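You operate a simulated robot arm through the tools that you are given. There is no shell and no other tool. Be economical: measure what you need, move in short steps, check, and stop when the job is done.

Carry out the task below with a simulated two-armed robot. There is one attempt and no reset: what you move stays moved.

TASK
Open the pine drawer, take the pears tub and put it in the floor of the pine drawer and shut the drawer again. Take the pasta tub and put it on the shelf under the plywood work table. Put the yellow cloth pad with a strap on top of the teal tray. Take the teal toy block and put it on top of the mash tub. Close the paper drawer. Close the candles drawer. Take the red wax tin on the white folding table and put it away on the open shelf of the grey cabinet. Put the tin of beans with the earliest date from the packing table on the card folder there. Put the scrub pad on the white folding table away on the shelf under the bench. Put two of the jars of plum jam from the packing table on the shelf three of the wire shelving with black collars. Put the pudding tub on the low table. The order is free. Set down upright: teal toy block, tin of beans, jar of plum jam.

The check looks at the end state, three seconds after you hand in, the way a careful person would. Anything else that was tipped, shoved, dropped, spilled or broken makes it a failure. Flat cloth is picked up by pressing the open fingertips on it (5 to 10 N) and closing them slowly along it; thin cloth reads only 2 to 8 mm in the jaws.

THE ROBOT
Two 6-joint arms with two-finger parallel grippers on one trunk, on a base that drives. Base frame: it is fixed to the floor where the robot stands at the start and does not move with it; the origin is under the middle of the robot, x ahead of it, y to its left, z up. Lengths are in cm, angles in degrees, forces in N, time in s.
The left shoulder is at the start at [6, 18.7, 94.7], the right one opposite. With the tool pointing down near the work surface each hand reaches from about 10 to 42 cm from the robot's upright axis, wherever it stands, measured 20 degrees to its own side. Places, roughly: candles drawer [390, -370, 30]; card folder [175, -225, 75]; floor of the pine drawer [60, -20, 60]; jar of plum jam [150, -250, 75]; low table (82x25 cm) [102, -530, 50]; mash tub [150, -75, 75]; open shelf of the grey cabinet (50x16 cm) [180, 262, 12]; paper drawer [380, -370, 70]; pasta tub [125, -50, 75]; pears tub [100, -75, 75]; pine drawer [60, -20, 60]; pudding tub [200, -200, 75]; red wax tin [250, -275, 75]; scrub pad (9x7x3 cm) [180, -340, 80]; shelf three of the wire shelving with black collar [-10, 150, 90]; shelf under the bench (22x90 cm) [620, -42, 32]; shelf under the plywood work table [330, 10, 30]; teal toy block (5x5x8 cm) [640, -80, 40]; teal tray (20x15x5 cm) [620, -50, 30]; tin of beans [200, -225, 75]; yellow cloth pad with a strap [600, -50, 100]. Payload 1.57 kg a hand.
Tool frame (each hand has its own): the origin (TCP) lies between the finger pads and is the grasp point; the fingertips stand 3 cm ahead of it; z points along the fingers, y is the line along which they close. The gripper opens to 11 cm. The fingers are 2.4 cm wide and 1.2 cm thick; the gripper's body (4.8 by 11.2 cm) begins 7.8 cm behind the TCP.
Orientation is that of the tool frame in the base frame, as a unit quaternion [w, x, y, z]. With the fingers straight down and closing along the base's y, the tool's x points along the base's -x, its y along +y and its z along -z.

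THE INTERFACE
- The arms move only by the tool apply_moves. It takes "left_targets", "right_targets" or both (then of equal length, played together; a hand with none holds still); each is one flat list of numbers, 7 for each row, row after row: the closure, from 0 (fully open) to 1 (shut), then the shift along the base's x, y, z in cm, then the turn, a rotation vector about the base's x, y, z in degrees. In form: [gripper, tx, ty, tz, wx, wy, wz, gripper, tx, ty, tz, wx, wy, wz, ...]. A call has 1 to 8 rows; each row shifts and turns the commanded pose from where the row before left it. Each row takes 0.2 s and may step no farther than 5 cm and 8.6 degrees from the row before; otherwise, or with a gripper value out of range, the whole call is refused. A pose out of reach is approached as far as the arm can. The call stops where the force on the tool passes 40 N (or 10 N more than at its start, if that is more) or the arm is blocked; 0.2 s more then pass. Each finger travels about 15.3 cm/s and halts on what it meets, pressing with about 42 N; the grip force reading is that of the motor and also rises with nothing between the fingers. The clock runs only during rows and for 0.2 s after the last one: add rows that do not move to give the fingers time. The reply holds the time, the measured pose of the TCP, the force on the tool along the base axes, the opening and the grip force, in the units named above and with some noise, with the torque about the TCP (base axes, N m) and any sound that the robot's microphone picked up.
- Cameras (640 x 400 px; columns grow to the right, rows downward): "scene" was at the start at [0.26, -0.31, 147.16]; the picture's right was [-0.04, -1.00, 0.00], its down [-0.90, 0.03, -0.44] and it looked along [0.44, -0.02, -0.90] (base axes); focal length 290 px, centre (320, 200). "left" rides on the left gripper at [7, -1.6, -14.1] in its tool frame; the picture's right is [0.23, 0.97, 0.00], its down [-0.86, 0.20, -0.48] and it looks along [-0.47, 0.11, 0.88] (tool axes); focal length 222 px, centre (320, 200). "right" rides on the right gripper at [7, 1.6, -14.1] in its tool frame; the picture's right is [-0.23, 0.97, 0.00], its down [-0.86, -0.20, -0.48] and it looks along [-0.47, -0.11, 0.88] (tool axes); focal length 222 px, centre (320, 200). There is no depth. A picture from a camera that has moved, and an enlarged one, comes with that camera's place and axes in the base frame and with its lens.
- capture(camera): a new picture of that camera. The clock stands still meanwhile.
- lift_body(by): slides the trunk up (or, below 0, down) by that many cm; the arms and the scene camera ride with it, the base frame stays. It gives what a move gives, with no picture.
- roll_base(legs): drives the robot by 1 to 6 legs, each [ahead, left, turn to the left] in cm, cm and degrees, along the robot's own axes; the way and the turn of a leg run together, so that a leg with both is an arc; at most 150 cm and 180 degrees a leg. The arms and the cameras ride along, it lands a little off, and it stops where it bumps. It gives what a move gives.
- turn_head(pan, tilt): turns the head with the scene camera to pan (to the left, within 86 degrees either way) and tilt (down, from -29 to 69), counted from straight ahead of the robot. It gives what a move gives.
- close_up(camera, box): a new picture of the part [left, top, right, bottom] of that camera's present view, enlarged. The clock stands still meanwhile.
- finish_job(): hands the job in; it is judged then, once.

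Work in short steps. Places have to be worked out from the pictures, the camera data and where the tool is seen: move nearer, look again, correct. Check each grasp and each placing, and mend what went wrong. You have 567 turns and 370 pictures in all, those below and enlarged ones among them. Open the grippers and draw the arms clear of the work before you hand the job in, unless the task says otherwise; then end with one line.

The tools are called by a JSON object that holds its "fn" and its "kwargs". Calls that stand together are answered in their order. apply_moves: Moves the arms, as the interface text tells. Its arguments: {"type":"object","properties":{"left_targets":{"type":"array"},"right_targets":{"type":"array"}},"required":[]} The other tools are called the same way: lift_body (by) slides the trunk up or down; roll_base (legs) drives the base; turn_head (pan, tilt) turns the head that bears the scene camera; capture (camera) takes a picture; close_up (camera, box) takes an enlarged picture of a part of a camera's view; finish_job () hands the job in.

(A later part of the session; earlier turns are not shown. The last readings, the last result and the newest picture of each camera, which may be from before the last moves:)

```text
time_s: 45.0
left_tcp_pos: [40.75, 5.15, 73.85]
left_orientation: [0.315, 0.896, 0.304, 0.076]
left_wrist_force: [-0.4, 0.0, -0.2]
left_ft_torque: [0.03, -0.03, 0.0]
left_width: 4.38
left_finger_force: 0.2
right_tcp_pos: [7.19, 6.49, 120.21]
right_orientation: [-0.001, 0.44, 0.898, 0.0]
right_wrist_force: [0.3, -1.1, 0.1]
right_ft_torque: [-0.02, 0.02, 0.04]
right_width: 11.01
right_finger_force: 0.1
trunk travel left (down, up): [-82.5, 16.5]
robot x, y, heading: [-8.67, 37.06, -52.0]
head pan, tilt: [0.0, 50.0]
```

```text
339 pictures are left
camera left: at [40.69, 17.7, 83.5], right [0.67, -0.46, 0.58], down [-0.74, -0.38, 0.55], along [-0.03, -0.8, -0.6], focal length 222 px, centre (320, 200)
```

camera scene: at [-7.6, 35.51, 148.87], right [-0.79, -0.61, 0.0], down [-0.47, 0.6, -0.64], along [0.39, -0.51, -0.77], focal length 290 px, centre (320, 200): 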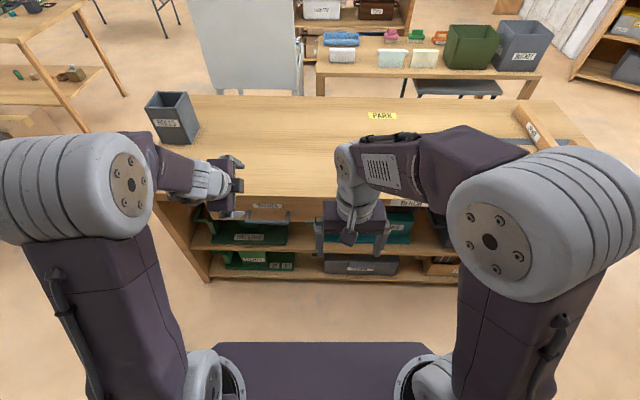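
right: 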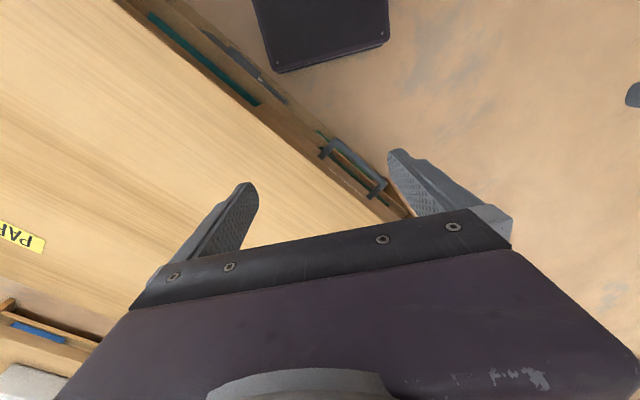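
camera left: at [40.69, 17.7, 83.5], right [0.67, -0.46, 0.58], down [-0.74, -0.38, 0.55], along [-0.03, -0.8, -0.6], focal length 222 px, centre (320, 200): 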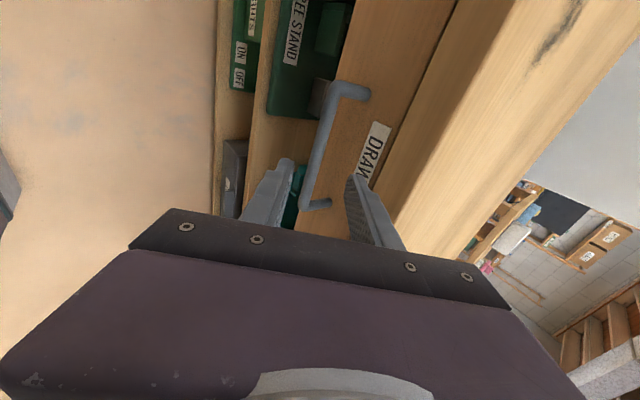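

The bar lines up with the finger axis. I advance 8.4 cm and close.

{"fn": "apply_moves", "kwargs": {"left_targets": [0.6, 0.69, -1.09, -1.65, 0, 0, 0, 0.6, 0.69, -1.09, -1.65, 0, 0, 0, 0.6, 0.69, -1.09, -1.65, 0, 0, 0, 0.6, 0.69, -1.09, -1.65, 0, 0, 0, 0.6, 0, 0, 0, 0, 0, 0]}}

{"fn": "capture", "kwargs": {"camera": "left"}}

```text
time_s: 46.2
left_tcp_pos: [41.72, 3.63, 71.57]
left_orientation: [0.315, 0.895, 0.305, 0.078]
left_wrist_force: [0.1, 0.4, 0.0]
left_ft_torque: [0.01, -0.03, 0.02]
left_width: 4.39
left_finger_force: 0.0
left hand out of reach, approached as far as the arm can: row 2, 3, 4
right_tcp_pos: [7.17, 6.66, 120.2]
right_orientation: [0.0, 0.439, 0.898, -0.002]
right_wrist_force: [0.8, -0.2, 0.3]
right_ft_torque: [0.0, 0.02, 0.04]
right_width: 11.0
right_finger_force: 0.1
trunk travel left (down, up): [-82.5, 16.5]
robot x, y, heading: [-8.82, 37.06, -52.0]
head pan, tilt: [0.0, 50.0]
```

```text
338 pictures are left
camera left: at [41.74, 16.13, 81.14], right [0.67, -0.46, 0.58], down [-0.74, -0.38, 0.55], along [-0.03, -0.8, -0.6], focal length 222 px, centre (320, 200)
```

left: 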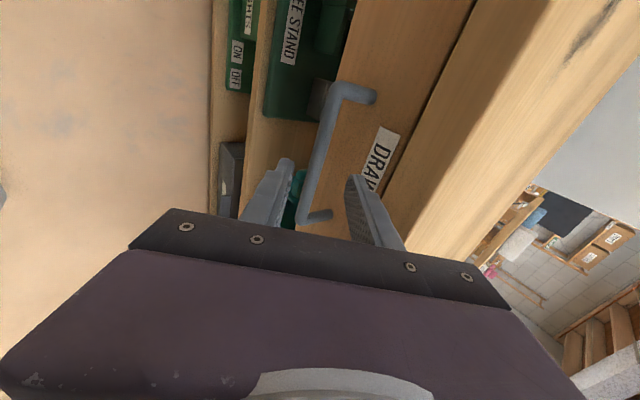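

At the reach limit. I retreat a bit, bring the base 5 cm closer and the trunk 5 cm lower, then advance again.

{"fn": "apply_moves", "kwargs": {"left_targets": [0.6, -1.0, 1.6, 2.4, 0, 0, 0, 0.6, -1.0, 1.6, 2.4, 0, 0, 0, 0.6, -1.0, 1.6, 2.4, 0, 0, 0]}}

{"fn": "roll_base", "kwargs": {"legs": [[5, 0, 0]]}}

{"fn": "lift_body", "kwargs": {"by": -5}}

{"fn": "capture", "kwargs": {"camera": "left"}}

```text
time_s: 47.0
left_tcp_pos: [38.58, 8.54, 78.56]
left_orientation: [0.315, 0.895, 0.305, 0.077]
left_wrist_force: [0.3, 0.4, 0.9]
left_ft_torque: [-0.02, 0.03, 0.0]
left_width: 4.4
left_finger_force: 0.1
right_tcp_pos: [7.14, 6.54, 120.1]
right_orientation: [0.001, 0.439, 0.898, -0.001]
right_wrist_force: [-0.3, 0.3, -0.4]
right_ft_torque: [-0.02, 0.0, 0.01]
right_width: 11.0
right_finger_force: 0.0
trunk travel left (down, up): [-82.5, 16.5]
robot x, y, heading: [-9.04, 37.04, -52.2]
head pan, tilt: [0.0, 50.0]
```

```text
time_s: 47.9
left_tcp_pos: [41.59, 4.93, 78.89]
left_orientation: [0.318, 0.894, 0.305, 0.078]
left_wrist_force: [-0.4, 1.5, 0.2]
left_ft_torque: [-0.03, -0.01, 0.04]
left_width: 4.38
left_finger_force: 0.0
right_tcp_pos: [9.77, 3.2, 120.49]
right_orientation: [0.003, 0.439, 0.899, 0.0]
right_wrist_force: [-0.3, 0.1, -0.4]
right_ft_torque: [-0.06, -0.06, -0.01]
right_width: 11.0
right_finger_force: 0.0
trunk travel left (down, up): [-82.5, 16.5]
robot x, y, heading: [-5.63, 33.28, -51.9]
head pan, tilt: [0.0, 50.0]
```

```text
time_s: 48.8
left_tcp_pos: [41.84, 4.56, 73.5]
left_orientation: [0.316, 0.895, 0.305, 0.076]
left_wrist_force: [0.3, -0.4, 0.5]
left_ft_torque: [-0.02, -0.02, 0.01]
left_width: 4.39
left_finger_force: 0.0
right_tcp_pos: [10.26, 2.55, 115.24]
right_orientation: [-0.001, 0.439, 0.899, 0.001]
right_wrist_force: [-0.7, -0.7, 0.6]
right_ft_torque: [0.0, -0.02, 0.01]
right_width: 10.99
right_finger_force: 0.0
trunk travel left (down, up): [-77.5, 21.5]
robot x, y, heading: [-5.62, 32.89, -52.0]
head pan, tilt: [0.0, 50.0]
```

```text
337 pictures are left
camera left: at [41.78, 17.03, 83.2], right [0.67, -0.46, 0.58], down [-0.74, -0.38, 0.55], along [-0.03, -0.8, -0.6], focal length 222 px, centre (320, 200)
```

left: 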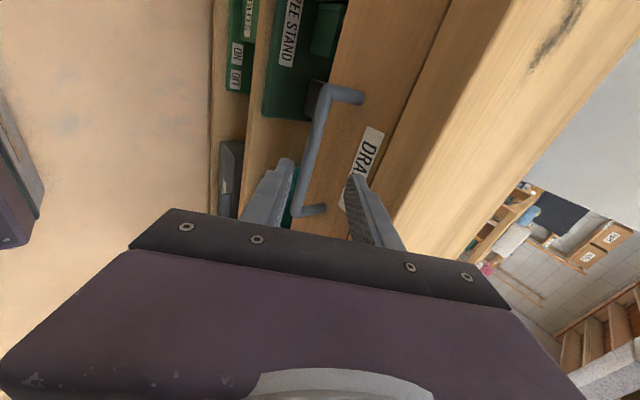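

Bar is ~0.8 cm toward the lower finger; I correct for that while advancing 7.5 cm.

{"fn": "apply_moves", "kwargs": {"left_targets": [0.6, -0.2, 0.25, -0.5, 0, 0, 0, 0.6, 0.55, -0.9, -1.5, 0, 0, 0, 0.6, 0.55, -0.9, -1.5, 0, 0, 0, 0.6, 0.55, -0.9, -1.5, 0, 0, 0, 0.6, 0.6, -0.95, -1.4, 0, 0, 0, 0.6, 0, 0, 0, 0, 0, 0]}}

{"fn": "capture", "kwargs": {"camera": "left"}}

```text
time_s: 50.2
left_tcp_pos: [43.73, 0.97, 67.02]
left_orientation: [0.315, 0.896, 0.304, 0.076]
left_wrist_force: [0.4, -0.7, -0.2]
left_ft_torque: [-0.03, -0.01, 0.0]
left_width: 4.39
left_finger_force: 0.0
right_tcp_pos: [10.15, 2.47, 115.24]
right_orientation: [0.0, 0.439, 0.899, 0.0]
right_wrist_force: [0.0, -0.6, -0.8]
right_ft_torque: [0.01, 0.01, 0.01]
right_width: 11.02
right_finger_force: 0.1
trunk travel left (down, up): [-77.5, 21.5]
robot x, y, heading: [-5.58, 33.55, -52.1]
head pan, tilt: [0.0, 50.0]
```

```text
336 pictures are left
camera left: at [43.71, 13.63, 76.76], right [0.67, -0.46, 0.58], down [-0.74, -0.38, 0.55], along [-0.03, -0.8, -0.6], focal length 222 px, centre (320, 200)
```

left: 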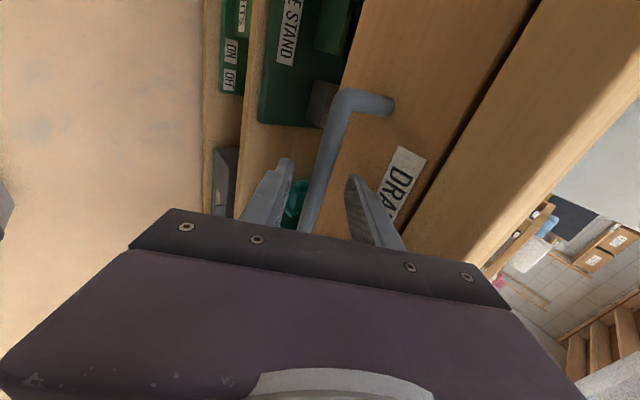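

Bar sits between the fingers. Close.

{"fn": "apply_moves", "kwargs": {"left_targets": [1, 0, 0, 0, 0, 0, 0, 1, 0, 0, 0, 0, 0, 0, 1, 0, 0, 0, 0, 0, 0]}}

{"fn": "capture", "kwargs": {"camera": "left"}}

```text
time_s: 51.0
left_tcp_pos: [43.69, 1.07, 67.09]
left_orientation: [0.315, 0.896, 0.305, 0.075]
left_wrist_force: [-2.1, 0.9, -2.6]
left_ft_torque: [0.34, -0.35, -0.66]
left_width: 1.45
left_finger_force: 30.8
right_tcp_pos: [10.3, 2.64, 115.19]
right_orientation: [0.0, 0.439, 0.898, 0.0]
right_wrist_force: [0.1, -0.7, 0.7]
right_ft_torque: [0.0, 0.02, 0.02]
right_width: 10.98
right_finger_force: 0.0
trunk travel left (down, up): [-77.5, 21.5]
robot x, y, heading: [-5.87, 32.96, -52.1]
head pan, tilt: [0.0, 50.0]
```

```text
335 pictures are left
camera left: at [43.71, 13.64, 76.74], right [0.67, -0.47, 0.58], down [-0.74, -0.38, 0.55], along [-0.03, -0.8, -0.6], focal length 222 px, centre (320, 200)
```

left: 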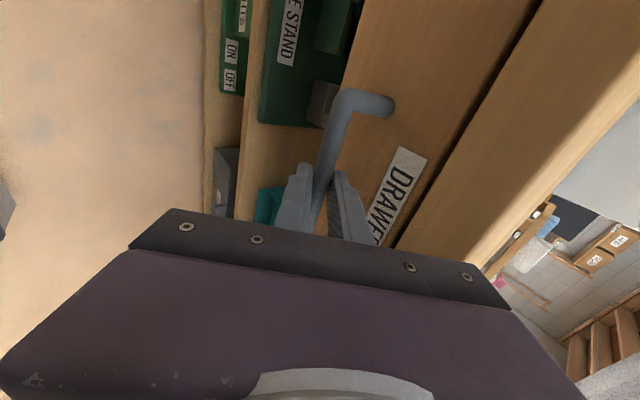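

Gripped (1.45 cm). I pull by rolling the base back 20 cm.

{"fn": "roll_base", "kwargs": {"legs": [[-10, 0, 0], [-10, 0, 0]]}}

{"fn": "capture", "kwargs": {"camera": "left"}}

{"fn": "capture", "kwargs": {"camera": "scene"}}

```text
time_s: 52.9
left_tcp_pos: [31.67, 16.76, 67.12]
left_orientation: [0.316, 0.895, 0.305, 0.076]
left_wrist_force: [18.4, 12.5, -3.6]
left_ft_torque: [0.5, -0.7, -0.25]
left_width: 1.47
left_finger_force: 30.8
right_tcp_pos: [-1.73, 18.38, 115.28]
right_orientation: [-0.002, 0.44, 0.898, -0.002]
right_wrist_force: [-0.3, 0.3, 0.5]
right_ft_torque: [0.02, -0.01, -0.01]
right_width: 11.02
right_finger_force: 0.0
trunk travel left (down, up): [-77.5, 21.5]
robot x, y, heading: [-17.79, 48.61, -52.0]
head pan, tilt: [0.0, 50.0]
```

```text
334 pictures are left
camera left: at [31.71, 29.33, 76.71], right [0.67, -0.46, 0.58], down [-0.74, -0.38, 0.55], along [-0.03, -0.8, -0.6], focal length 222 px, centre (320, 200)
```

left: 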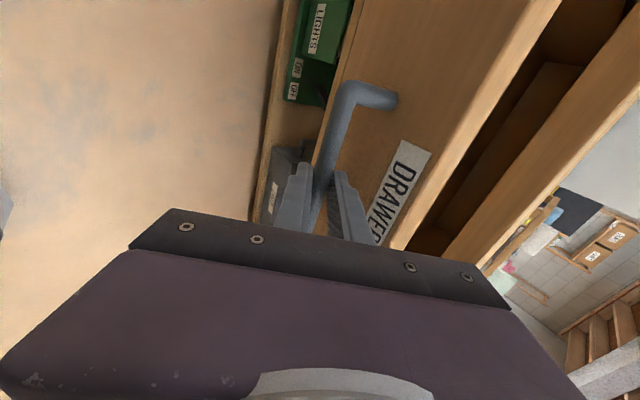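

```text
333 pictures are left
camera scene: at [-16.41, 47.51, 168.87], right [-0.79, -0.61, 0.0], down [-0.47, 0.6, -0.64], along [0.39, -0.51, -0.77], focal length 290 px, centre (320, 200)
```

scene: 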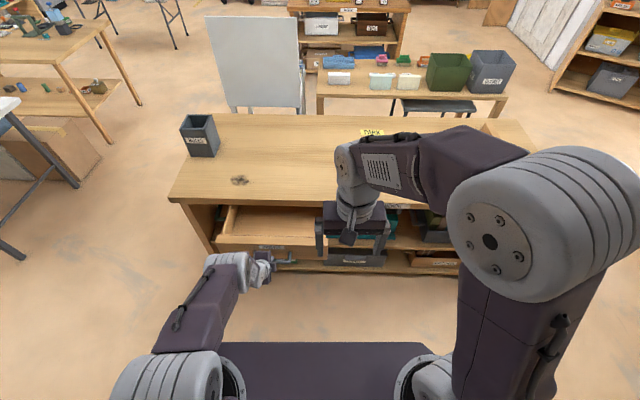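

Drawer is open ~20 cm and empty. I release and retreat along the finger axis, then look at it.

{"fn": "apply_moves", "kwargs": {"left_targets": [0.6, 0, 0, 0, 0, 0, 0, 0.6, 0, 0, 0, 0, 0, 0, 0.6, -0.7, 1.1, 1.6, 0, 0, 0, 0.6, -0.9, 1.5, 2.2, 0, 0, 0, 0.6, -0.9, 1.5, 2.2, 0, 0, 0, 0.6, -0.9, 1.5, 3.2, 0, 0, 0, 0.6, 0, 0, 4.5, 0, 0, 0]}}

{"fn": "close_up", "kwargs": {"camera": "scene", "box": [160, 180, 360, 305]}}

```text
time_s: 54.5
left_tcp_pos: [28.2, 22.45, 80.97]
left_orientation: [0.315, 0.895, 0.305, 0.078]
left_wrist_force: [0.1, -0.1, -0.2]
left_ft_torque: [-0.02, -0.04, 0.01]
left_width: 4.38
left_finger_force: 0.1
right_tcp_pos: [-2.14, 18.3, 115.34]
right_orientation: [-0.001, 0.44, 0.898, 0.001]
right_wrist_force: [0.9, -0.3, 0.0]
right_ft_torque: [0.02, -0.01, 0.02]
right_width: 11.01
right_finger_force: 0.1
trunk travel left (down, up): [-77.5, 21.5]
robot x, y, heading: [-18.19, 48.42, -52.2]
head pan, tilt: [0.0, 50.0]
```

```text
3.20 times, centred on (260, 242) of scene
camera zoom: at [-16.86, 47.33, 168.86], right [-0.79, -0.61, 0.0], down [-0.47, 0.61, -0.64], along [0.39, -0.51, -0.77], focal length 929 px, centre (512, 64)
```

zoom: 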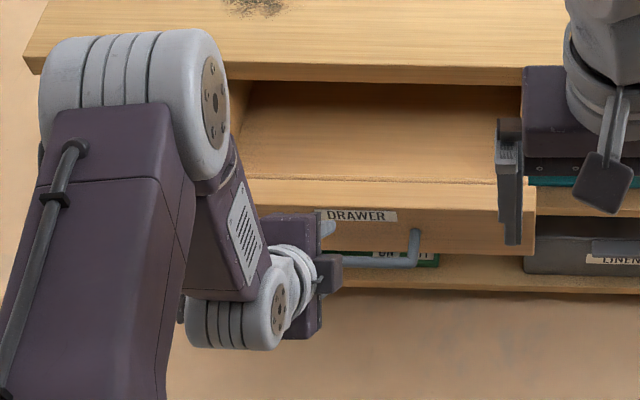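

Drawer opened well. I restore the left hand to fingers-down, raising it.

{"fn": "apply_moves", "kwargs": {"left_targets": [0.6, -1, 1, 3, -3.2, 4.15, 6.27, 0.6, -1, 1, 3, -3.2, 4.15, 6.27, 0.6, -1, 1, 3, -3.2, 4.15, 6.27, 0.6, 0, 0, 3, -3.2, 4.15, 6.27, 0.6, 0, 0, 0, -3.2, 4.15, 6.27, 0.6, 0, 0, 0, -3.2, 4.15, 6.27, 0.6, 0, 0, 0, -3.2, 4.15, 6.27, 0.6, 0, 0, 0, -3.2, 4.15, 6.27]}}

{"fn": "apply_moves", "kwargs": {"left_targets": [0, 0, 0, 0, -3.2, 4.15, 6.27, 0, 0, 0, 0, -3.2, 4.15, 6.27, 0, 0, 0, 0, -3.2, 4.15, 6.27, 0, 0, 0, 0, 6, 4.65, 0, 0, 0, 0, 0, 6, 4.65, 0, 0, 0, 0, 0, 6, 4.65, 0, 0, 0, 0, 0, 6, 4.65, 0, 0, 0, 0, 0, 6, 4.65, 0]}}

```text
time_s: 56.3
left_tcp_pos: [25.55, 24.94, 93.11]
left_orientation: [0.336, 0.582, 0.732, -0.114]
left_wrist_force: [-0.2, 1.1, -0.3]
left_ft_torque: [-0.01, 0.03, 0.0]
left_width: 4.41
left_finger_force: 0.1
left hand out of reach, approached as far as the arm can: row 7, 8
right_tcp_pos: [-2.03, 18.26, 115.14]
right_orientation: [0.0, 0.44, 0.898, -0.001]
right_wrist_force: [0.0, 0.4, 1.1]
right_ft_torque: [0.01, 0.01, -0.03]
right_width: 10.98
right_finger_force: 0.0
trunk travel left (down, up): [-77.5, 21.5]
robot x, y, heading: [-18.23, 48.85, -52.3]
head pan, tilt: [0.0, 50.0]
```

```text
time_s: 58.1
left_tcp_pos: [26.31, 24.1, 93.47]
left_orientation: [0.031, 0.433, 0.9, -0.038]
left_wrist_force: [-0.8, -0.2, 0.5]
left_ft_torque: [-0.01, -0.02, 0.02]
left_width: 11.02
left_finger_force: 0.0
left hand out of reach, approached as far as the arm can: row 1, 2, 3, 7
right_tcp_pos: [-2.02, 18.24, 115.23]
right_orientation: [-0.001, 0.439, 0.898, 0.001]
right_wrist_force: [0.5, 0.2, -0.4]
right_ft_torque: [0.02, -0.03, 0.0]
right_width: 11.01
right_finger_force: 0.1
trunk travel left (down, up): [-77.5, 21.5]
robot x, y, heading: [-17.94, 48.77, -52.2]
head pan, tilt: [0.0, 50.0]
```

I fix the small residual tilt, then drive around the table's left end to look at the tubs behind the white board.

{"fn": "apply_moves", "kwargs": {"left_targets": [0, 0, 0, 3, 5.4, 1.3, 0, 0, 0, 0, 3, 0, 0, 0]}}

{"fn": "roll_base", "kwargs": {"legs": [[0, 0, 52.2], [78, 26, 0], [70, -35, 0]]}}

{"fn": "turn_head", "kwargs": {"pan": -80, "tilt": 35}}

{"fn": "capture", "kwargs": {"camera": "scene"}}

```text
time_s: 58.7
left_tcp_pos: [26.14, 24.19, 99.67]
left_orientation: [0.001, 0.433, 0.901, 0.001]
left_wrist_force: [0.8, -0.4, 0.2]
left_ft_torque: [0.02, -0.04, -0.03]
left_width: 10.99
left_finger_force: 0.0
right_tcp_pos: [-2.06, 18.41, 115.11]
right_orientation: [-0.001, 0.44, 0.898, 0.0]
right_wrist_force: [0.0, -0.1, 0.2]
right_ft_torque: [-0.03, 0.03, -0.03]
right_width: 11.01
right_finger_force: 0.1
trunk travel left (down, up): [-77.5, 21.5]
robot x, y, heading: [-17.76, 48.99, -52.4]
head pan, tilt: [0.0, 50.0]
```

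```text
time_s: 69.3
left_tcp_pos: [177.32, 61.69, 99.62]
left_orientation: [0.0, -0.015, 1.0, 0.001]
left_wrist_force: [0.4, -0.7, -0.6]
left_ft_torque: [0.01, -0.02, -0.01]
left_width: 11.0
left_finger_force: 0.1
right_tcp_pos: [165.02, 35.4, 115.18]
right_orientation: [0.0, -0.008, 1.0, -0.001]
right_wrist_force: [0.5, -0.3, -0.4]
right_ft_torque: [0.03, 0.0, 0.0]
right_width: 11.01
right_finger_force: 0.2
trunk travel left (down, up): [-77.5, 21.5]
robot x, y, heading: [131.32, 41.01, 1.1]
head pan, tilt: [0.0, 50.0]
```

```text
time_s: 70.8
left_tcp_pos: [177.27, 61.49, 99.45]
left_orientation: [0.001, -0.015, 1.0, 0.0]
left_wrist_force: [0.1, -0.2, -0.1]
left_ft_torque: [-0.01, 0.01, 0.01]
left_width: 11.02
left_finger_force: 0.0
right_tcp_pos: [165.21, 35.37, 115.16]
right_orientation: [0.001, -0.007, 1.0, -0.001]
right_wrist_force: [0.5, 0.2, -1.1]
right_ft_torque: [0.02, 0.01, 0.01]
right_width: 10.99
right_finger_force: 0.1
trunk travel left (down, up): [-77.5, 21.5]
robot x, y, heading: [130.96, 40.9, 0.9]
head pan, tilt: [-80.0, 35.0]
```

```text
331 pictures are left
camera scene: at [126.98, 32.19, 171.04], right [-0.98, -0.19, 0.0], down [-0.11, 0.56, -0.82], along [0.15, -0.8, -0.57], focal length 290 px, centre (320, 200)
```

scene: 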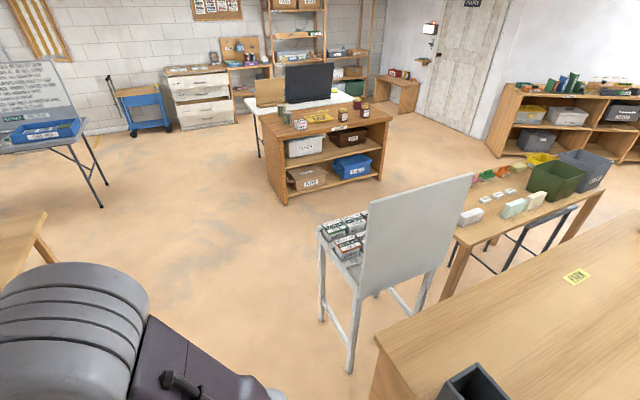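

The small white stand carries labelled tubs. Close-up.

{"fn": "close_up", "kwargs": {"camera": "scene", "box": [300, 190, 420, 265]}}

{"fn": "close_up", "kwargs": {"camera": "scene", "box": [250, 60, 410, 210]}}

```text
5.33 times, centred on (360, 228) of scene
camera zoom: at [126.98, 32.19, 171.04], right [-0.98, -0.19, 0.0], down [-0.11, 0.56, -0.82], along [0.15, -0.8, -0.57], focal length 1549 px, centre (107, 53)
```

zoom: 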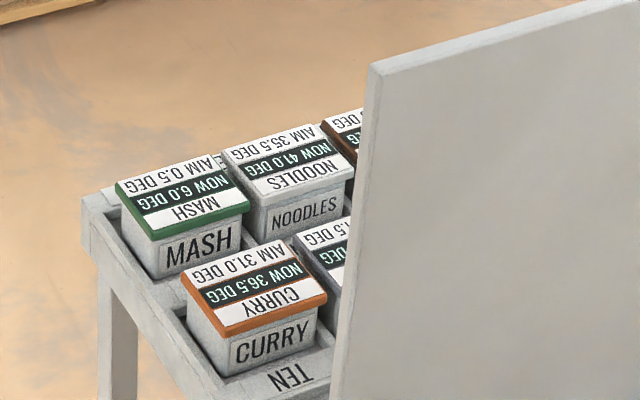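

```text
2.67 times, centred on (330, 135) of scene
camera zoom: at [126.98, 32.19, 171.04], right [-0.98, -0.19, 0.0], down [-0.11, 0.56, -0.82], along [0.15, -0.8, -0.57], focal length 774 px, centre (293, 373)
```

zoom: 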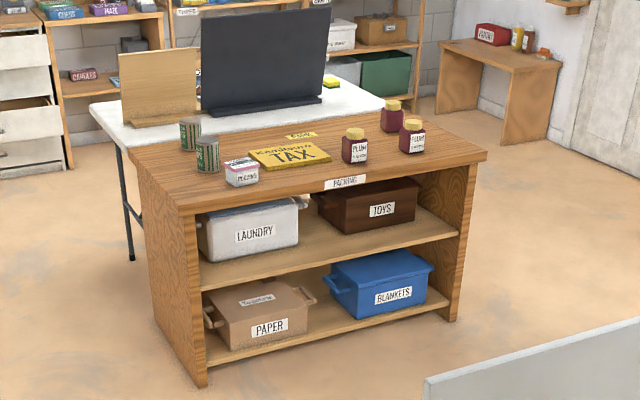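

Mash, noodles, curry and others seen. I drive around to the open long side of this stand (opposite the board) and turn to face it.

{"fn": "roll_base", "kwargs": {"legs": [[54, -50, 0], [16, -90, 0], [0, 0, 132]]}}

{"fn": "lift_body", "kwargs": {"by": 20}}

{"fn": "turn_head", "kwargs": {"pan": 30, "tilt": 40}}

{"fn": "capture", "kwargs": {"camera": "scene"}}

```text
time_s: 84.7
left_tcp_pos: [158.73, -76.99, 99.5]
left_orientation: [0.001, 0.922, -0.388, -0.001]
left_wrist_force: [0.3, 0.7, 0.0]
left_ft_torque: [-0.01, 0.02, -0.04]
left_width: 10.98
left_finger_force: 0.1
right_tcp_pos: [186.24, -68.28, 115.16]
right_orientation: [0.0, 0.919, -0.395, -0.001]
right_wrist_force: [-0.4, -0.4, 0.0]
right_ft_torque: [0.02, -0.03, -0.03]
right_width: 10.99
right_finger_force: 0.0
trunk travel left (down, up): [-77.5, 21.5]
robot x, y, heading: [204.75, -97.18, 133.6]
head pan, tilt: [-80.0, 35.0]
```

```text
time_s: 86.9
left_tcp_pos: [158.72, -77.12, 119.53]
left_orientation: [0.0, 0.921, -0.389, -0.001]
left_wrist_force: [-0.3, 1.0, -0.9]
left_ft_torque: [-0.01, 0.02, 0.01]
left_width: 11.0
left_finger_force: 0.1
right_tcp_pos: [186.33, -68.32, 135.17]
right_orientation: [-0.001, 0.919, -0.395, 0.0]
right_wrist_force: [-0.2, 0.3, 0.0]
right_ft_torque: [-0.01, 0.02, -0.02]
right_width: 11.02
right_finger_force: 0.0
trunk travel left (down, up): [-97.5, 1.5]
robot x, y, heading: [204.98, -96.82, 133.8]
head pan, tilt: [-80.0, 35.0]
```

```text
time_s: 88.7
left_tcp_pos: [158.72, -77.15, 119.6]
left_orientation: [0.001, 0.921, -0.389, -0.001]
left_wrist_force: [-0.3, -0.1, -0.3]
left_ft_torque: [0.0, -0.01, 0.04]
left_width: 10.99
left_finger_force: 0.0
right_tcp_pos: [186.3, -68.36, 135.22]
right_orientation: [0.0, 0.919, -0.394, 0.001]
right_wrist_force: [-0.4, -0.4, -0.7]
right_ft_torque: [-0.01, 0.0, 0.0]
right_width: 11.0
right_finger_force: 0.1
trunk travel left (down, up): [-97.5, 1.5]
robot x, y, heading: [205.04, -97.09, 133.7]
head pan, tilt: [30.0, 40.0]
```

```text
328 pictures are left
camera scene: at [201.09, -99.14, 190.28], right [0.28, 0.96, 0.0], down [0.62, -0.18, -0.77], along [-0.73, 0.22, -0.64], focal length 290 px, centre (320, 200)
```

scene: 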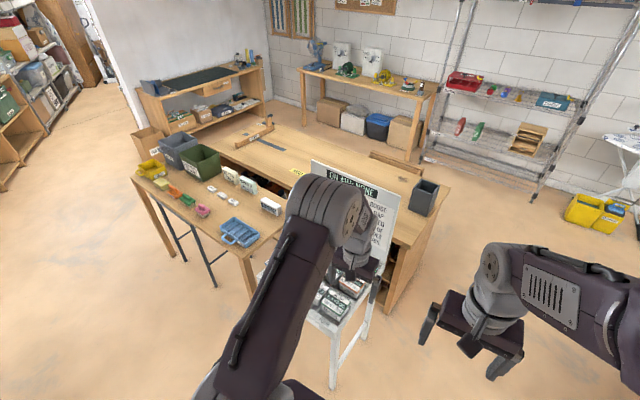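

I slide left so the stand is straight ahead.

{"fn": "roll_base", "kwargs": {"legs": [[0, 43, 0]]}}

{"fn": "turn_head", "kwargs": {"pan": 0, "tilt": 50}}

{"fn": "capture", "kwargs": {"camera": "scene"}}

{"fn": "capture", "kwargs": {"camera": "left"}}

```text
time_s: 91.3
left_tcp_pos: [128.09, -106.22, 119.5]
left_orientation: [0.001, 0.922, -0.388, -0.002]
left_wrist_force: [0.1, 0.0, -1.1]
left_ft_torque: [-0.02, 0.05, 0.0]
left_width: 11.0
left_finger_force: 0.0
right_tcp_pos: [155.63, -97.4, 135.21]
right_orientation: [0.0, 0.918, -0.396, 0.0]
right_wrist_force: [-0.8, 0.0, 0.5]
right_ft_torque: [0.01, 0.03, -0.03]
right_width: 11.02
right_finger_force: 0.1
trunk travel left (down, up): [-97.5, 1.5]
robot x, y, heading: [174.13, -126.69, 133.5]
head pan, tilt: [30.0, 40.0]
```

```text
time_s: 92.3
left_tcp_pos: [127.89, -106.44, 119.42]
left_orientation: [-0.001, 0.922, -0.388, -0.001]
left_wrist_force: [-0.9, -0.4, -0.2]
left_ft_torque: [0.0, -0.01, 0.0]
left_width: 10.99
left_finger_force: 0.2
right_tcp_pos: [155.28, -97.66, 135.14]
right_orientation: [-0.001, 0.919, -0.394, 0.0]
right_wrist_force: [-0.1, -0.1, -0.1]
right_ft_torque: [-0.01, -0.02, 0.05]
right_width: 11.0
right_finger_force: 0.2
trunk travel left (down, up): [-97.5, 1.5]
robot x, y, heading: [174.11, -126.51, 133.3]
head pan, tilt: [0.0, 50.0]
```

```text
327 pictures are left
camera scene: at [173.06, -125.31, 188.87], right [0.72, 0.69, 0.0], down [0.53, -0.55, -0.64], along [-0.44, 0.47, -0.77], focal length 290 px, centre (320, 200)
```

scene: 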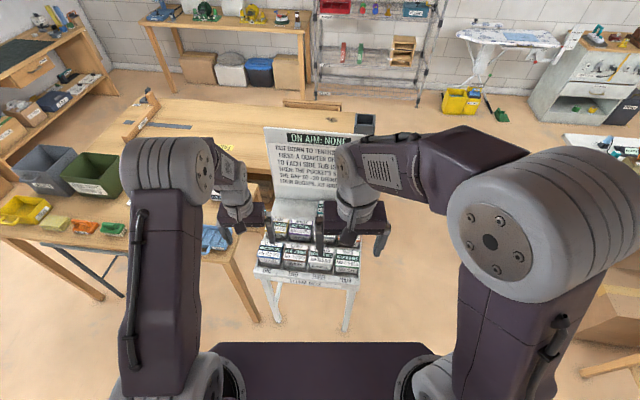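

```text
326 pictures are left
camera left: at [133.86, -110.24, 133.54], right [-0.54, -0.84, 0.0], down [-0.74, 0.47, 0.48], along [-0.4, 0.26, -0.88], focal length 222 px, centre (320, 200)
```

left: 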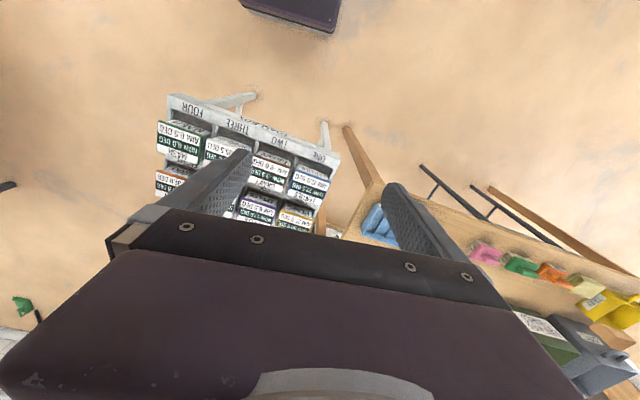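

Close-ups of the tubs and the board.

{"fn": "close_up", "kwargs": {"camera": "scene", "box": [240, 210, 370, 295]}}

{"fn": "close_up", "kwargs": {"camera": "scene", "box": [250, 115, 370, 200]}}

{"fn": "close_up", "kwargs": {"camera": "left", "box": [140, 80, 360, 240]}}

```text
4.71 times, centred on (305, 252) of scene
camera zoom: at [173.06, -125.31, 188.87], right [0.72, 0.69, 0.0], down [0.53, -0.55, -0.64], along [-0.44, 0.47, -0.77], focal length 1367 px, centre (391, -47)
```

zoom: 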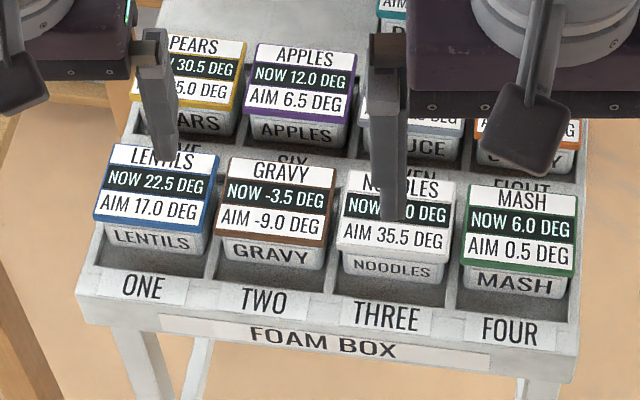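

```text
4.71 times, centred on (310, 158) of scene
camera zoom: at [173.06, -125.31, 188.87], right [0.72, 0.69, 0.0], down [0.53, -0.55, -0.64], along [-0.44, 0.47, -0.77], focal length 1367 px, centre (367, 400)
```

zoom: 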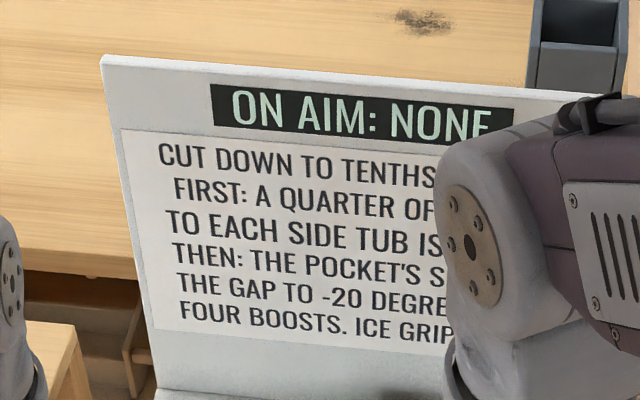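

```text
2.50 times, centred on (250, 160) of left
camera zoom: at [133.86, -110.24, 133.54], right [-0.54, -0.84, 0.0], down [-0.74, 0.47, 0.48], along [-0.4, 0.26, -0.88], focal length 555 px, centre (495, 300)
```

zoom: 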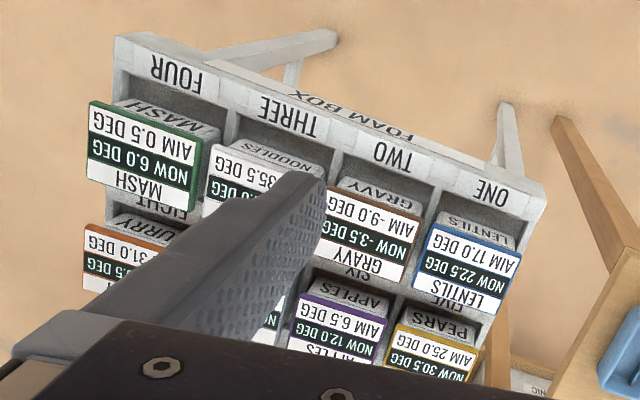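

Pears is in pocket FIVE (second row, left column). Side gaps are narrow but the front/back gaps are ~3 cm, so I'll grip along the robot's forward axis. I drive ahead 22 cm and look from above.

{"fn": "roll_base", "kwargs": {"legs": [[22, 0, 0]]}}

{"fn": "capture", "kwargs": {"camera": "left"}}

{"fn": "capture", "kwargs": {"camera": "scene"}}

```text
time_s: 94.0
left_tcp_pos: [113.15, -90.55, 119.78]
left_orientation: [-0.001, 0.921, -0.389, -0.003]
left_wrist_force: [-0.4, -0.5, 0.4]
left_ft_torque: [0.05, 0.05, 0.02]
left_width: 10.99
left_finger_force: 0.0
right_tcp_pos: [140.76, -82.02, 135.22]
right_orientation: [-0.001, 0.918, -0.396, -0.002]
right_wrist_force: [0.3, -0.8, 0.4]
right_ft_torque: [0.06, 0.04, -0.03]
right_width: 10.98
right_finger_force: 0.1
trunk travel left (down, up): [-97.5, 1.5]
robot x, y, heading: [159.33, -110.26, 133.2]
head pan, tilt: [0.0, 50.0]
```

```text
322 pictures are left
camera left: at [119.18, -94.49, 133.73], right [-0.54, -0.84, 0.0], down [-0.74, 0.47, 0.48], along [-0.41, 0.26, -0.88], focal length 222 px, centre (320, 200)
```

left: 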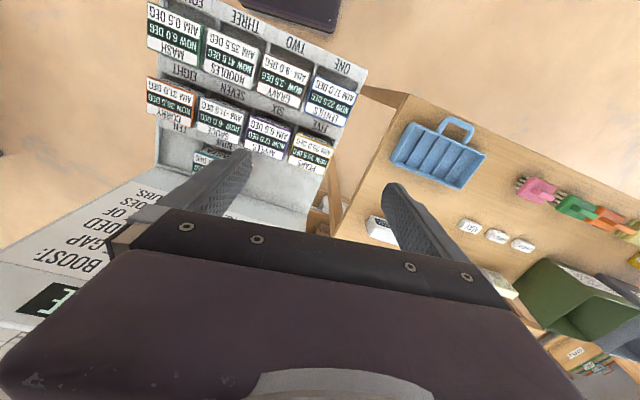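

```text
321 pictures are left
camera scene: at [158.55, -109.77, 188.87], right [0.73, 0.69, 0.0], down [0.52, -0.55, -0.65], along [-0.44, 0.47, -0.76], focal length 290 px, centre (320, 200)
```

scene: 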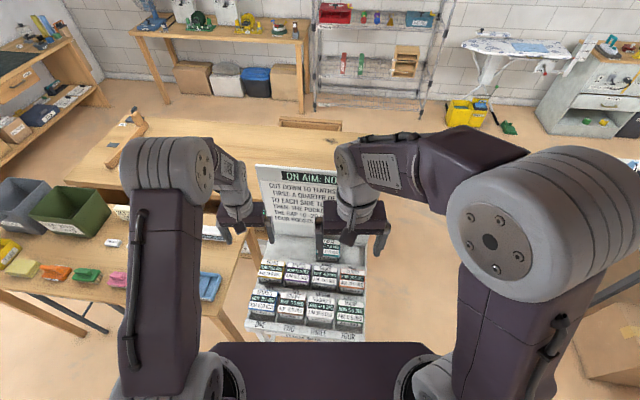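

Pears ≈ [107.4,-85,82], nothing behind it; the third row holds one tub (maybe pasta). I yaw the left hand -90°, move 4 cm closer, lower the trunk 20 and look.

{"fn": "apply_moves", "kwargs": {"left_targets": [0, 0, 0, 0, 0, 0, -8.2, 0, 0, 0, 0, 0, 0, -8.2, 0, 0, 0, 0, 0, 0, -8.2, 0, 0, 0, 0, 0, 0, -8.2, 0, 0, 0, 0, 0, 0, -8.2, 0, 0, 0, 0, 0, 0, -8.2, 0, 0, 0, 0, 0, 0, -8.2, 0, 0, 0, 0, 0, 0, -8.2]}}

{"fn": "apply_moves", "kwargs": {"left_targets": [0, 0, 0, 0, 0, 0, -8.2, 0, 0, 0, 0, 0, 0, -8.2, 0, 0, 0, 0, 0, 0, -8.0]}}

{"fn": "roll_base", "kwargs": {"legs": [[4, 0, 0]]}}

{"fn": "lift_body", "kwargs": {"by": -20}}

{"fn": "capture", "kwargs": {"camera": "left"}}

```text
time_s: 95.8
left_tcp_pos: [112.88, -90.37, 119.58]
left_orientation: [0.0, -0.563, 0.827, 0.001]
left_wrist_force: [0.4, 0.1, -0.3]
left_ft_torque: [0.0, -0.02, 0.01]
left_width: 10.97
left_finger_force: 0.1
right_tcp_pos: [140.42, -81.6, 135.31]
right_orientation: [0.001, 0.918, -0.396, 0.0]
right_wrist_force: [-0.4, 0.2, 0.5]
right_ft_torque: [0.01, 0.0, 0.01]
right_width: 11.0
right_finger_force: 0.1
trunk travel left (down, up): [-97.5, 1.5]
robot x, y, heading: [159.28, -110.23, 133.4]
head pan, tilt: [0.0, 50.0]
```

```text
time_s: 96.6
left_tcp_pos: [112.8, -90.37, 119.54]
left_orientation: [0.001, -0.375, 0.927, 0.001]
left_wrist_force: [0.3, -0.1, 0.3]
left_ft_torque: [-0.01, -0.01, 0.02]
left_width: 10.97
left_finger_force: 0.1
right_tcp_pos: [140.49, -81.64, 135.21]
right_orientation: [0.0, 0.918, -0.396, 0.001]
right_wrist_force: [-0.1, 0.0, -0.4]
right_ft_torque: [-0.05, 0.02, 0.05]
right_width: 11.01
right_finger_force: 0.0
trunk travel left (down, up): [-97.5, 1.5]
robot x, y, heading: [159.02, -110.36, 133.5]
head pan, tilt: [0.0, 50.0]
```

```text
time_s: 97.5
left_tcp_pos: [110.68, -87.96, 120.01]
left_orientation: [-0.001, -0.376, 0.927, 0.006]
left_wrist_force: [0.0, -0.8, 0.9]
left_ft_torque: [0.07, 0.08, -0.02]
left_width: 11.01
left_finger_force: 0.0
right_tcp_pos: [138.42, -79.44, 135.61]
right_orientation: [-0.001, 0.919, -0.395, -0.004]
right_wrist_force: [0.5, -1.0, 0.1]
right_ft_torque: [0.09, 0.07, 0.0]
right_width: 11.01
right_finger_force: 0.1
trunk travel left (down, up): [-97.5, 1.5]
robot x, y, heading: [156.26, -107.41, 133.4]
head pan, tilt: [0.0, 50.0]
```

```text
time_s: 99.6
left_tcp_pos: [110.24, -87.26, 99.66]
left_orientation: [0.0, -0.375, 0.927, 0.002]
left_wrist_force: [1.1, -0.3, -0.3]
left_ft_torque: [0.0, 0.03, 0.02]
left_width: 11.01
left_finger_force: 0.1
right_tcp_pos: [137.61, -78.6, 115.3]
right_orientation: [0.0, 0.918, -0.396, 0.002]
right_wrist_force: [0.1, -0.1, 0.6]
right_ft_torque: [0.0, 0.01, 0.0]
right_width: 11.0
right_finger_force: 0.0
trunk travel left (down, up): [-77.5, 21.5]
robot x, y, heading: [156.31, -107.21, 133.1]
head pan, tilt: [0.0, 50.0]
```

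```text
320 pictures are left
camera left: at [106.14, -93.32, 113.55], right [-0.84, 0.54, 0.0], down [0.47, 0.74, 0.48], along [0.26, 0.4, -0.88], focal length 222 px, centre (320, 200)
```

left: 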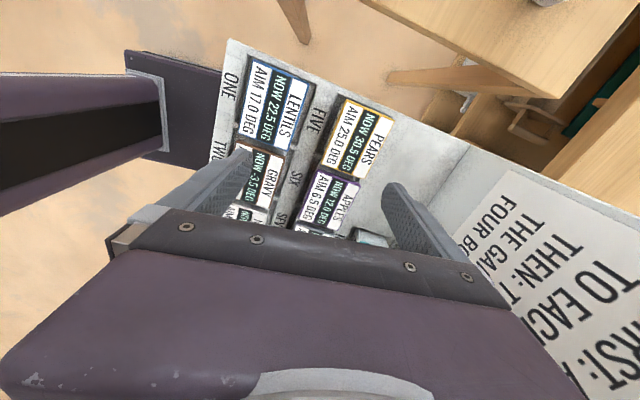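

Lid is about 9.8 × 7.5 cm; pears ≈ [105.8,-83.7, ~77]. I move over it and a bit lower, then check again.

{"fn": "apply_moves", "kwargs": {"left_targets": [0, -1.5, 1.2, -2.2, 0, 0, 0, 0, -1.5, 1.2, -2.2, 0, 0, 0, 0, -1.4, 1.2, -2.2, 0, 0, 0, 0, 0, 0, 0, 0, 0, 0]}}

{"fn": "capture", "kwargs": {"camera": "left"}}

```text
time_s: 100.6
left_tcp_pos: [105.91, -83.72, 92.97]
left_orientation: [0.001, -0.375, 0.927, 0.0]
left_wrist_force: [0.7, 1.1, 0.2]
left_ft_torque: [0.03, 0.0, 0.04]
left_width: 10.99
left_finger_force: 0.1
right_tcp_pos: [137.63, -78.61, 115.19]
right_orientation: [-0.001, 0.918, -0.396, 0.0]
right_wrist_force: [0.0, 0.2, 0.1]
right_ft_torque: [-0.04, -0.01, 0.02]
right_width: 11.01
right_finger_force: 0.0
trunk travel left (down, up): [-77.5, 21.5]
robot x, y, heading: [156.18, -107.26, 133.3]
head pan, tilt: [0.0, 50.0]
```

```text
319 pictures are left
camera left: at [101.91, -89.64, 107.0], right [-0.84, 0.54, 0.0], down [0.47, 0.74, 0.48], along [0.26, 0.4, -0.88], focal length 222 px, centre (320, 200)
```

left: 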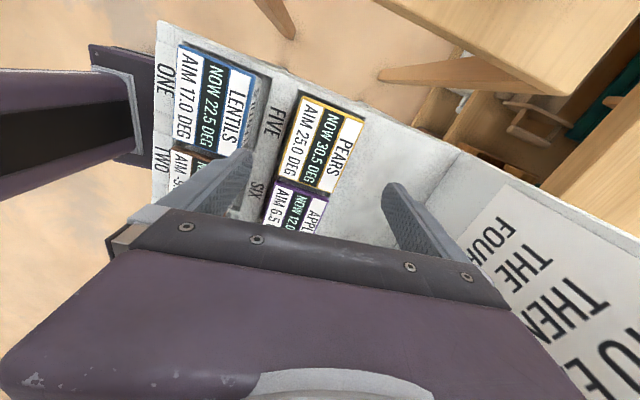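

Aligned along the closing axis. Descend 6 cm and look again.

{"fn": "apply_moves", "kwargs": {"left_targets": [0, 0, 0, -3, 0, 0, 0, 0, 0, 0, -3, 0, 0, 0]}}

{"fn": "capture", "kwargs": {"camera": "left"}}

{"fn": "capture", "kwargs": {"camera": "scene"}}

```text
time_s: 101.2
left_tcp_pos: [105.72, -83.61, 87.08]
left_orientation: [0.001, -0.375, 0.927, 0.001]
left_wrist_force: [0.0, -0.9, -0.1]
left_ft_torque: [-0.01, 0.0, 0.01]
left_width: 11.01
left_finger_force: 0.1
right_tcp_pos: [137.66, -78.63, 115.24]
right_orientation: [0.0, 0.918, -0.395, 0.001]
right_wrist_force: [-0.1, 0.1, 0.7]
right_ft_torque: [-0.04, 0.02, 0.01]
right_width: 11.02
right_finger_force: 0.0
trunk travel left (down, up): [-77.5, 21.5]
robot x, y, heading: [156.6, -107.49, 133.4]
head pan, tilt: [0.0, 50.0]
```

```text
318 pictures are left
camera left: at [101.73, -89.64, 101.11], right [-0.84, 0.54, 0.0], down [0.47, 0.74, 0.48], along [0.26, 0.4, -0.88], focal length 222 px, centre (320, 200)
```

left: 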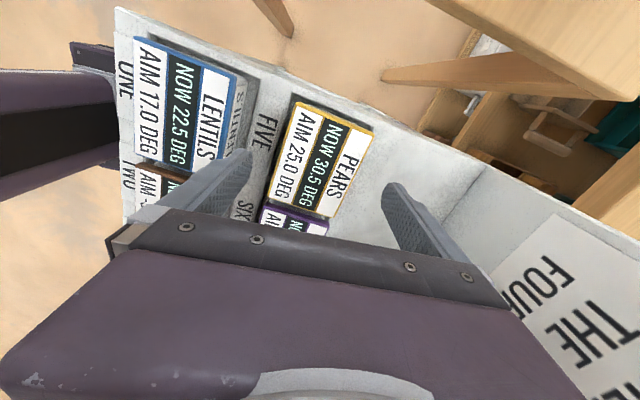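

```text
317 pictures are left
camera scene: at [155.18, -106.28, 168.87], right [0.73, 0.69, 0.0], down [0.53, -0.56, -0.64], along [-0.44, 0.47, -0.77], focal length 290 px, centre (320, 200)
```

scene: 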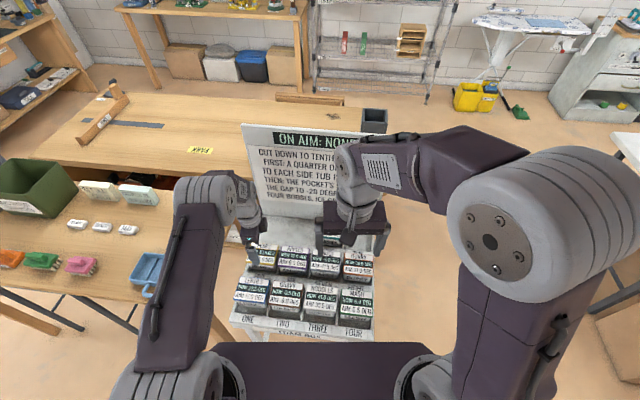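

Lid top ≈ z 80.4 and centred. Descend to TCP 80 and close.

{"fn": "apply_moves", "kwargs": {"left_targets": [0, 0, 0, -3, 0, 0, 0, 0, 0, 0, -2.5, 0, 0, 0, 0, 0, 0, -1.5, 0, 0, 0]}}

{"fn": "apply_moves", "kwargs": {"left_targets": [0.5, 0, 0, 0, 0, 0, 0, 0.7, 0, 0, 0, 0, 0, 0, 0.7, 0, 0, 0, 0, 0, 0]}}

{"fn": "capture", "kwargs": {"camera": "left"}}

```text
time_s: 102.0
left_tcp_pos: [105.72, -83.51, 80.07]
left_orientation: [0.0, -0.375, 0.927, 0.002]
left_wrist_force: [0.3, 0.2, 0.1]
left_ft_torque: [0.02, 0.01, -0.05]
left_width: 11.02
left_finger_force: 0.0
right_tcp_pos: [137.77, -78.58, 115.22]
right_orientation: [0.0, 0.918, -0.396, 0.0]
right_wrist_force: [-0.4, 0.3, -0.2]
right_ft_torque: [-0.04, 0.02, 0.0]
right_width: 11.01
right_finger_force: 0.1
trunk travel left (down, up): [-77.5, 21.5]
robot x, y, heading: [156.73, -107.47, 133.3]
head pan, tilt: [0.0, 50.0]
```

```text
time_s: 102.8
left_tcp_pos: [105.67, -83.51, 79.91]
left_orientation: [0.001, -0.375, 0.927, 0.001]
left_wrist_force: [-0.4, 1.4, 2.0]
left_ft_torque: [0.11, 0.1, -0.1]
left_width: 7.85
left_finger_force: 42.2
right_tcp_pos: [137.72, -78.66, 115.23]
right_orientation: [-0.001, 0.919, -0.395, 0.0]
right_wrist_force: [1.1, 0.2, -0.6]
right_ft_torque: [0.03, 0.0, -0.04]
right_width: 10.97
right_finger_force: 0.0
trunk travel left (down, up): [-77.5, 21.5]
robot x, y, heading: [156.32, -107.53, 133.4]
head pan, tilt: [0.0, 50.0]
```

```text
316 pictures are left
camera left: at [101.78, -89.56, 93.98], right [-0.84, 0.54, 0.0], down [0.47, 0.74, 0.48], along [0.26, 0.4, -0.88], focal length 222 px, centre (320, 200)
```

left: 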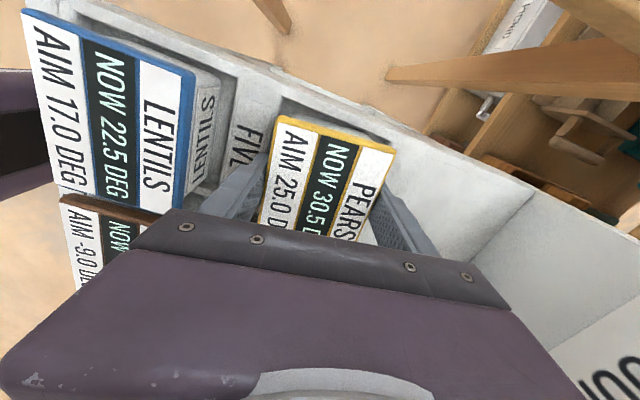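

Gripped (7.85 cm). Lift 14 cm.

{"fn": "apply_moves", "kwargs": {"left_targets": [0.7, 0, 0, 2, 0, 0, 0, 0.7, 0, 0, 4, 0, 0, 0, 0.7, 0, 0, 4, 0, 0, 0, 0.7, 0, 0, 4, 0, 0, 0]}}

{"fn": "capture", "kwargs": {"camera": "left"}}

{"fn": "close_up", "kwargs": {"camera": "scene", "box": [200, 190, 420, 340]}}

{"fn": "capture", "kwargs": {"camera": "right"}}

```text
time_s: 103.8
left_tcp_pos: [105.76, -83.73, 94.0]
left_orientation: [-0.001, -0.375, 0.927, 0.001]
left_wrist_force: [-0.2, 0.2, 0.0]
left_ft_torque: [0.0, 0.0, -0.03]
left_width: 3.32
left_finger_force: 0.0
right_tcp_pos: [137.82, -78.68, 115.24]
right_orientation: [0.0, 0.918, -0.396, 0.0]
right_wrist_force: [0.8, -0.4, 0.2]
right_ft_torque: [0.04, 0.02, 0.0]
right_width: 11.0
right_finger_force: 0.0
trunk travel left (down, up): [-77.5, 21.5]
robot x, y, heading: [156.45, -107.6, 133.3]
head pan, tilt: [0.0, 50.0]
```

```text
315 pictures are left
camera left: at [101.82, -89.75, 108.01], right [-0.84, 0.54, 0.0], down [0.48, 0.74, 0.48], along [0.26, 0.4, -0.88], focal length 222 px, centre (320, 200)
```

left: 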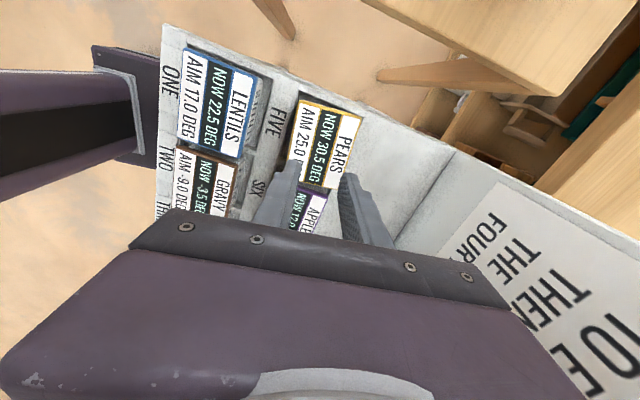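

```text
2.67 times, centred on (310, 265) of scene
camera zoom: at [155.37, -106.36, 168.86], right [0.73, 0.69, 0.0], down [0.53, -0.56, -0.64], along [-0.44, 0.47, -0.77], focal length 774 px, centre (347, 27)
```

zoom: 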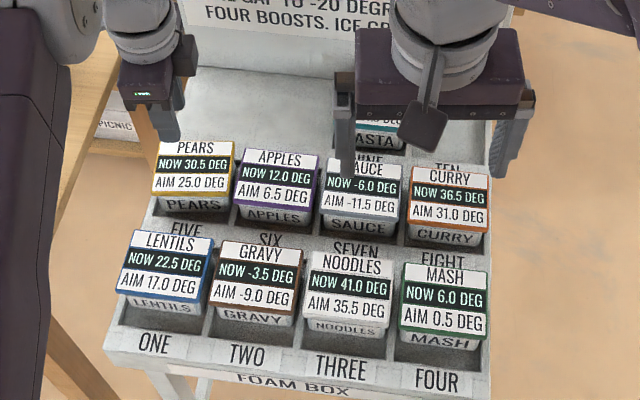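

```text
313 pictures are left
camera right: at [141.38, -84.84, 129.47], right [-0.86, -0.5, 0.0], down [-0.44, 0.76, 0.48], along [-0.24, 0.41, -0.88], focal length 222 px, centre (320, 200)
```

right: 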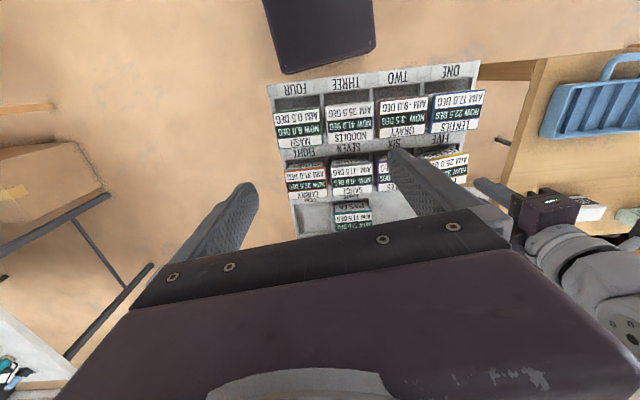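

It slipped off the lid rim: grip was too high. I reopen, go 3 cm deeper, watching force.

{"fn": "apply_moves", "kwargs": {"left_targets": [0, 0, 0, 0, 0, 0, 0, 0, 0, 0, -3, 0, 0, 0, 0, 0, 0, -4, 0, 0, 0, 0, 0, 0, -4, 0, 0, 0, 0, 0, 0, -3, 0, 0, 0, 0, 0, 0, -1.5, 0, 0, 0, 0, 0, 0, -1.3, 0, 0, 0]}}

{"fn": "capture", "kwargs": {"camera": "left"}}

```text
time_s: 105.4
left_tcp_pos: [105.83, -83.86, 78.37]
left_orientation: [-0.001, -0.376, 0.927, 0.0]
left_wrist_force: [7.8, -3.1, 9.9]
left_ft_torque: [0.22, 0.23, -0.06]
left_width: 10.92
left_finger_force: 0.0
right_tcp_pos: [137.84, -78.77, 115.29]
right_orientation: [0.0, 0.918, -0.396, -0.001]
right_wrist_force: [-0.1, -1.2, -0.2]
right_ft_torque: [-0.03, -0.01, 0.05]
right_width: 11.01
right_finger_force: 0.2
trunk travel left (down, up): [-77.5, 21.5]
robot x, y, heading: [156.45, -107.4, 133.4]
head pan, tilt: [0.0, 50.0]
stopped in row 7 (left hand): the force on the tool passed its limit (the readings are from after the stop); the commanded pose is now the measured one
```

```text
312 pictures are left
camera left: at [101.85, -89.77, 92.42], right [-0.84, 0.54, 0.0], down [0.47, 0.74, 0.48], along [0.26, 0.4, -0.88], focal length 222 px, centre (320, 200)
```

left: 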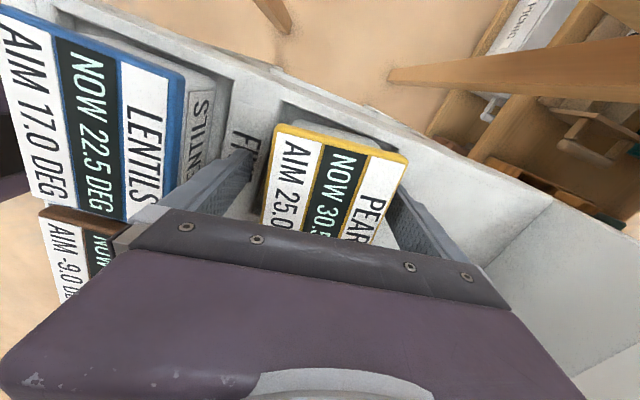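

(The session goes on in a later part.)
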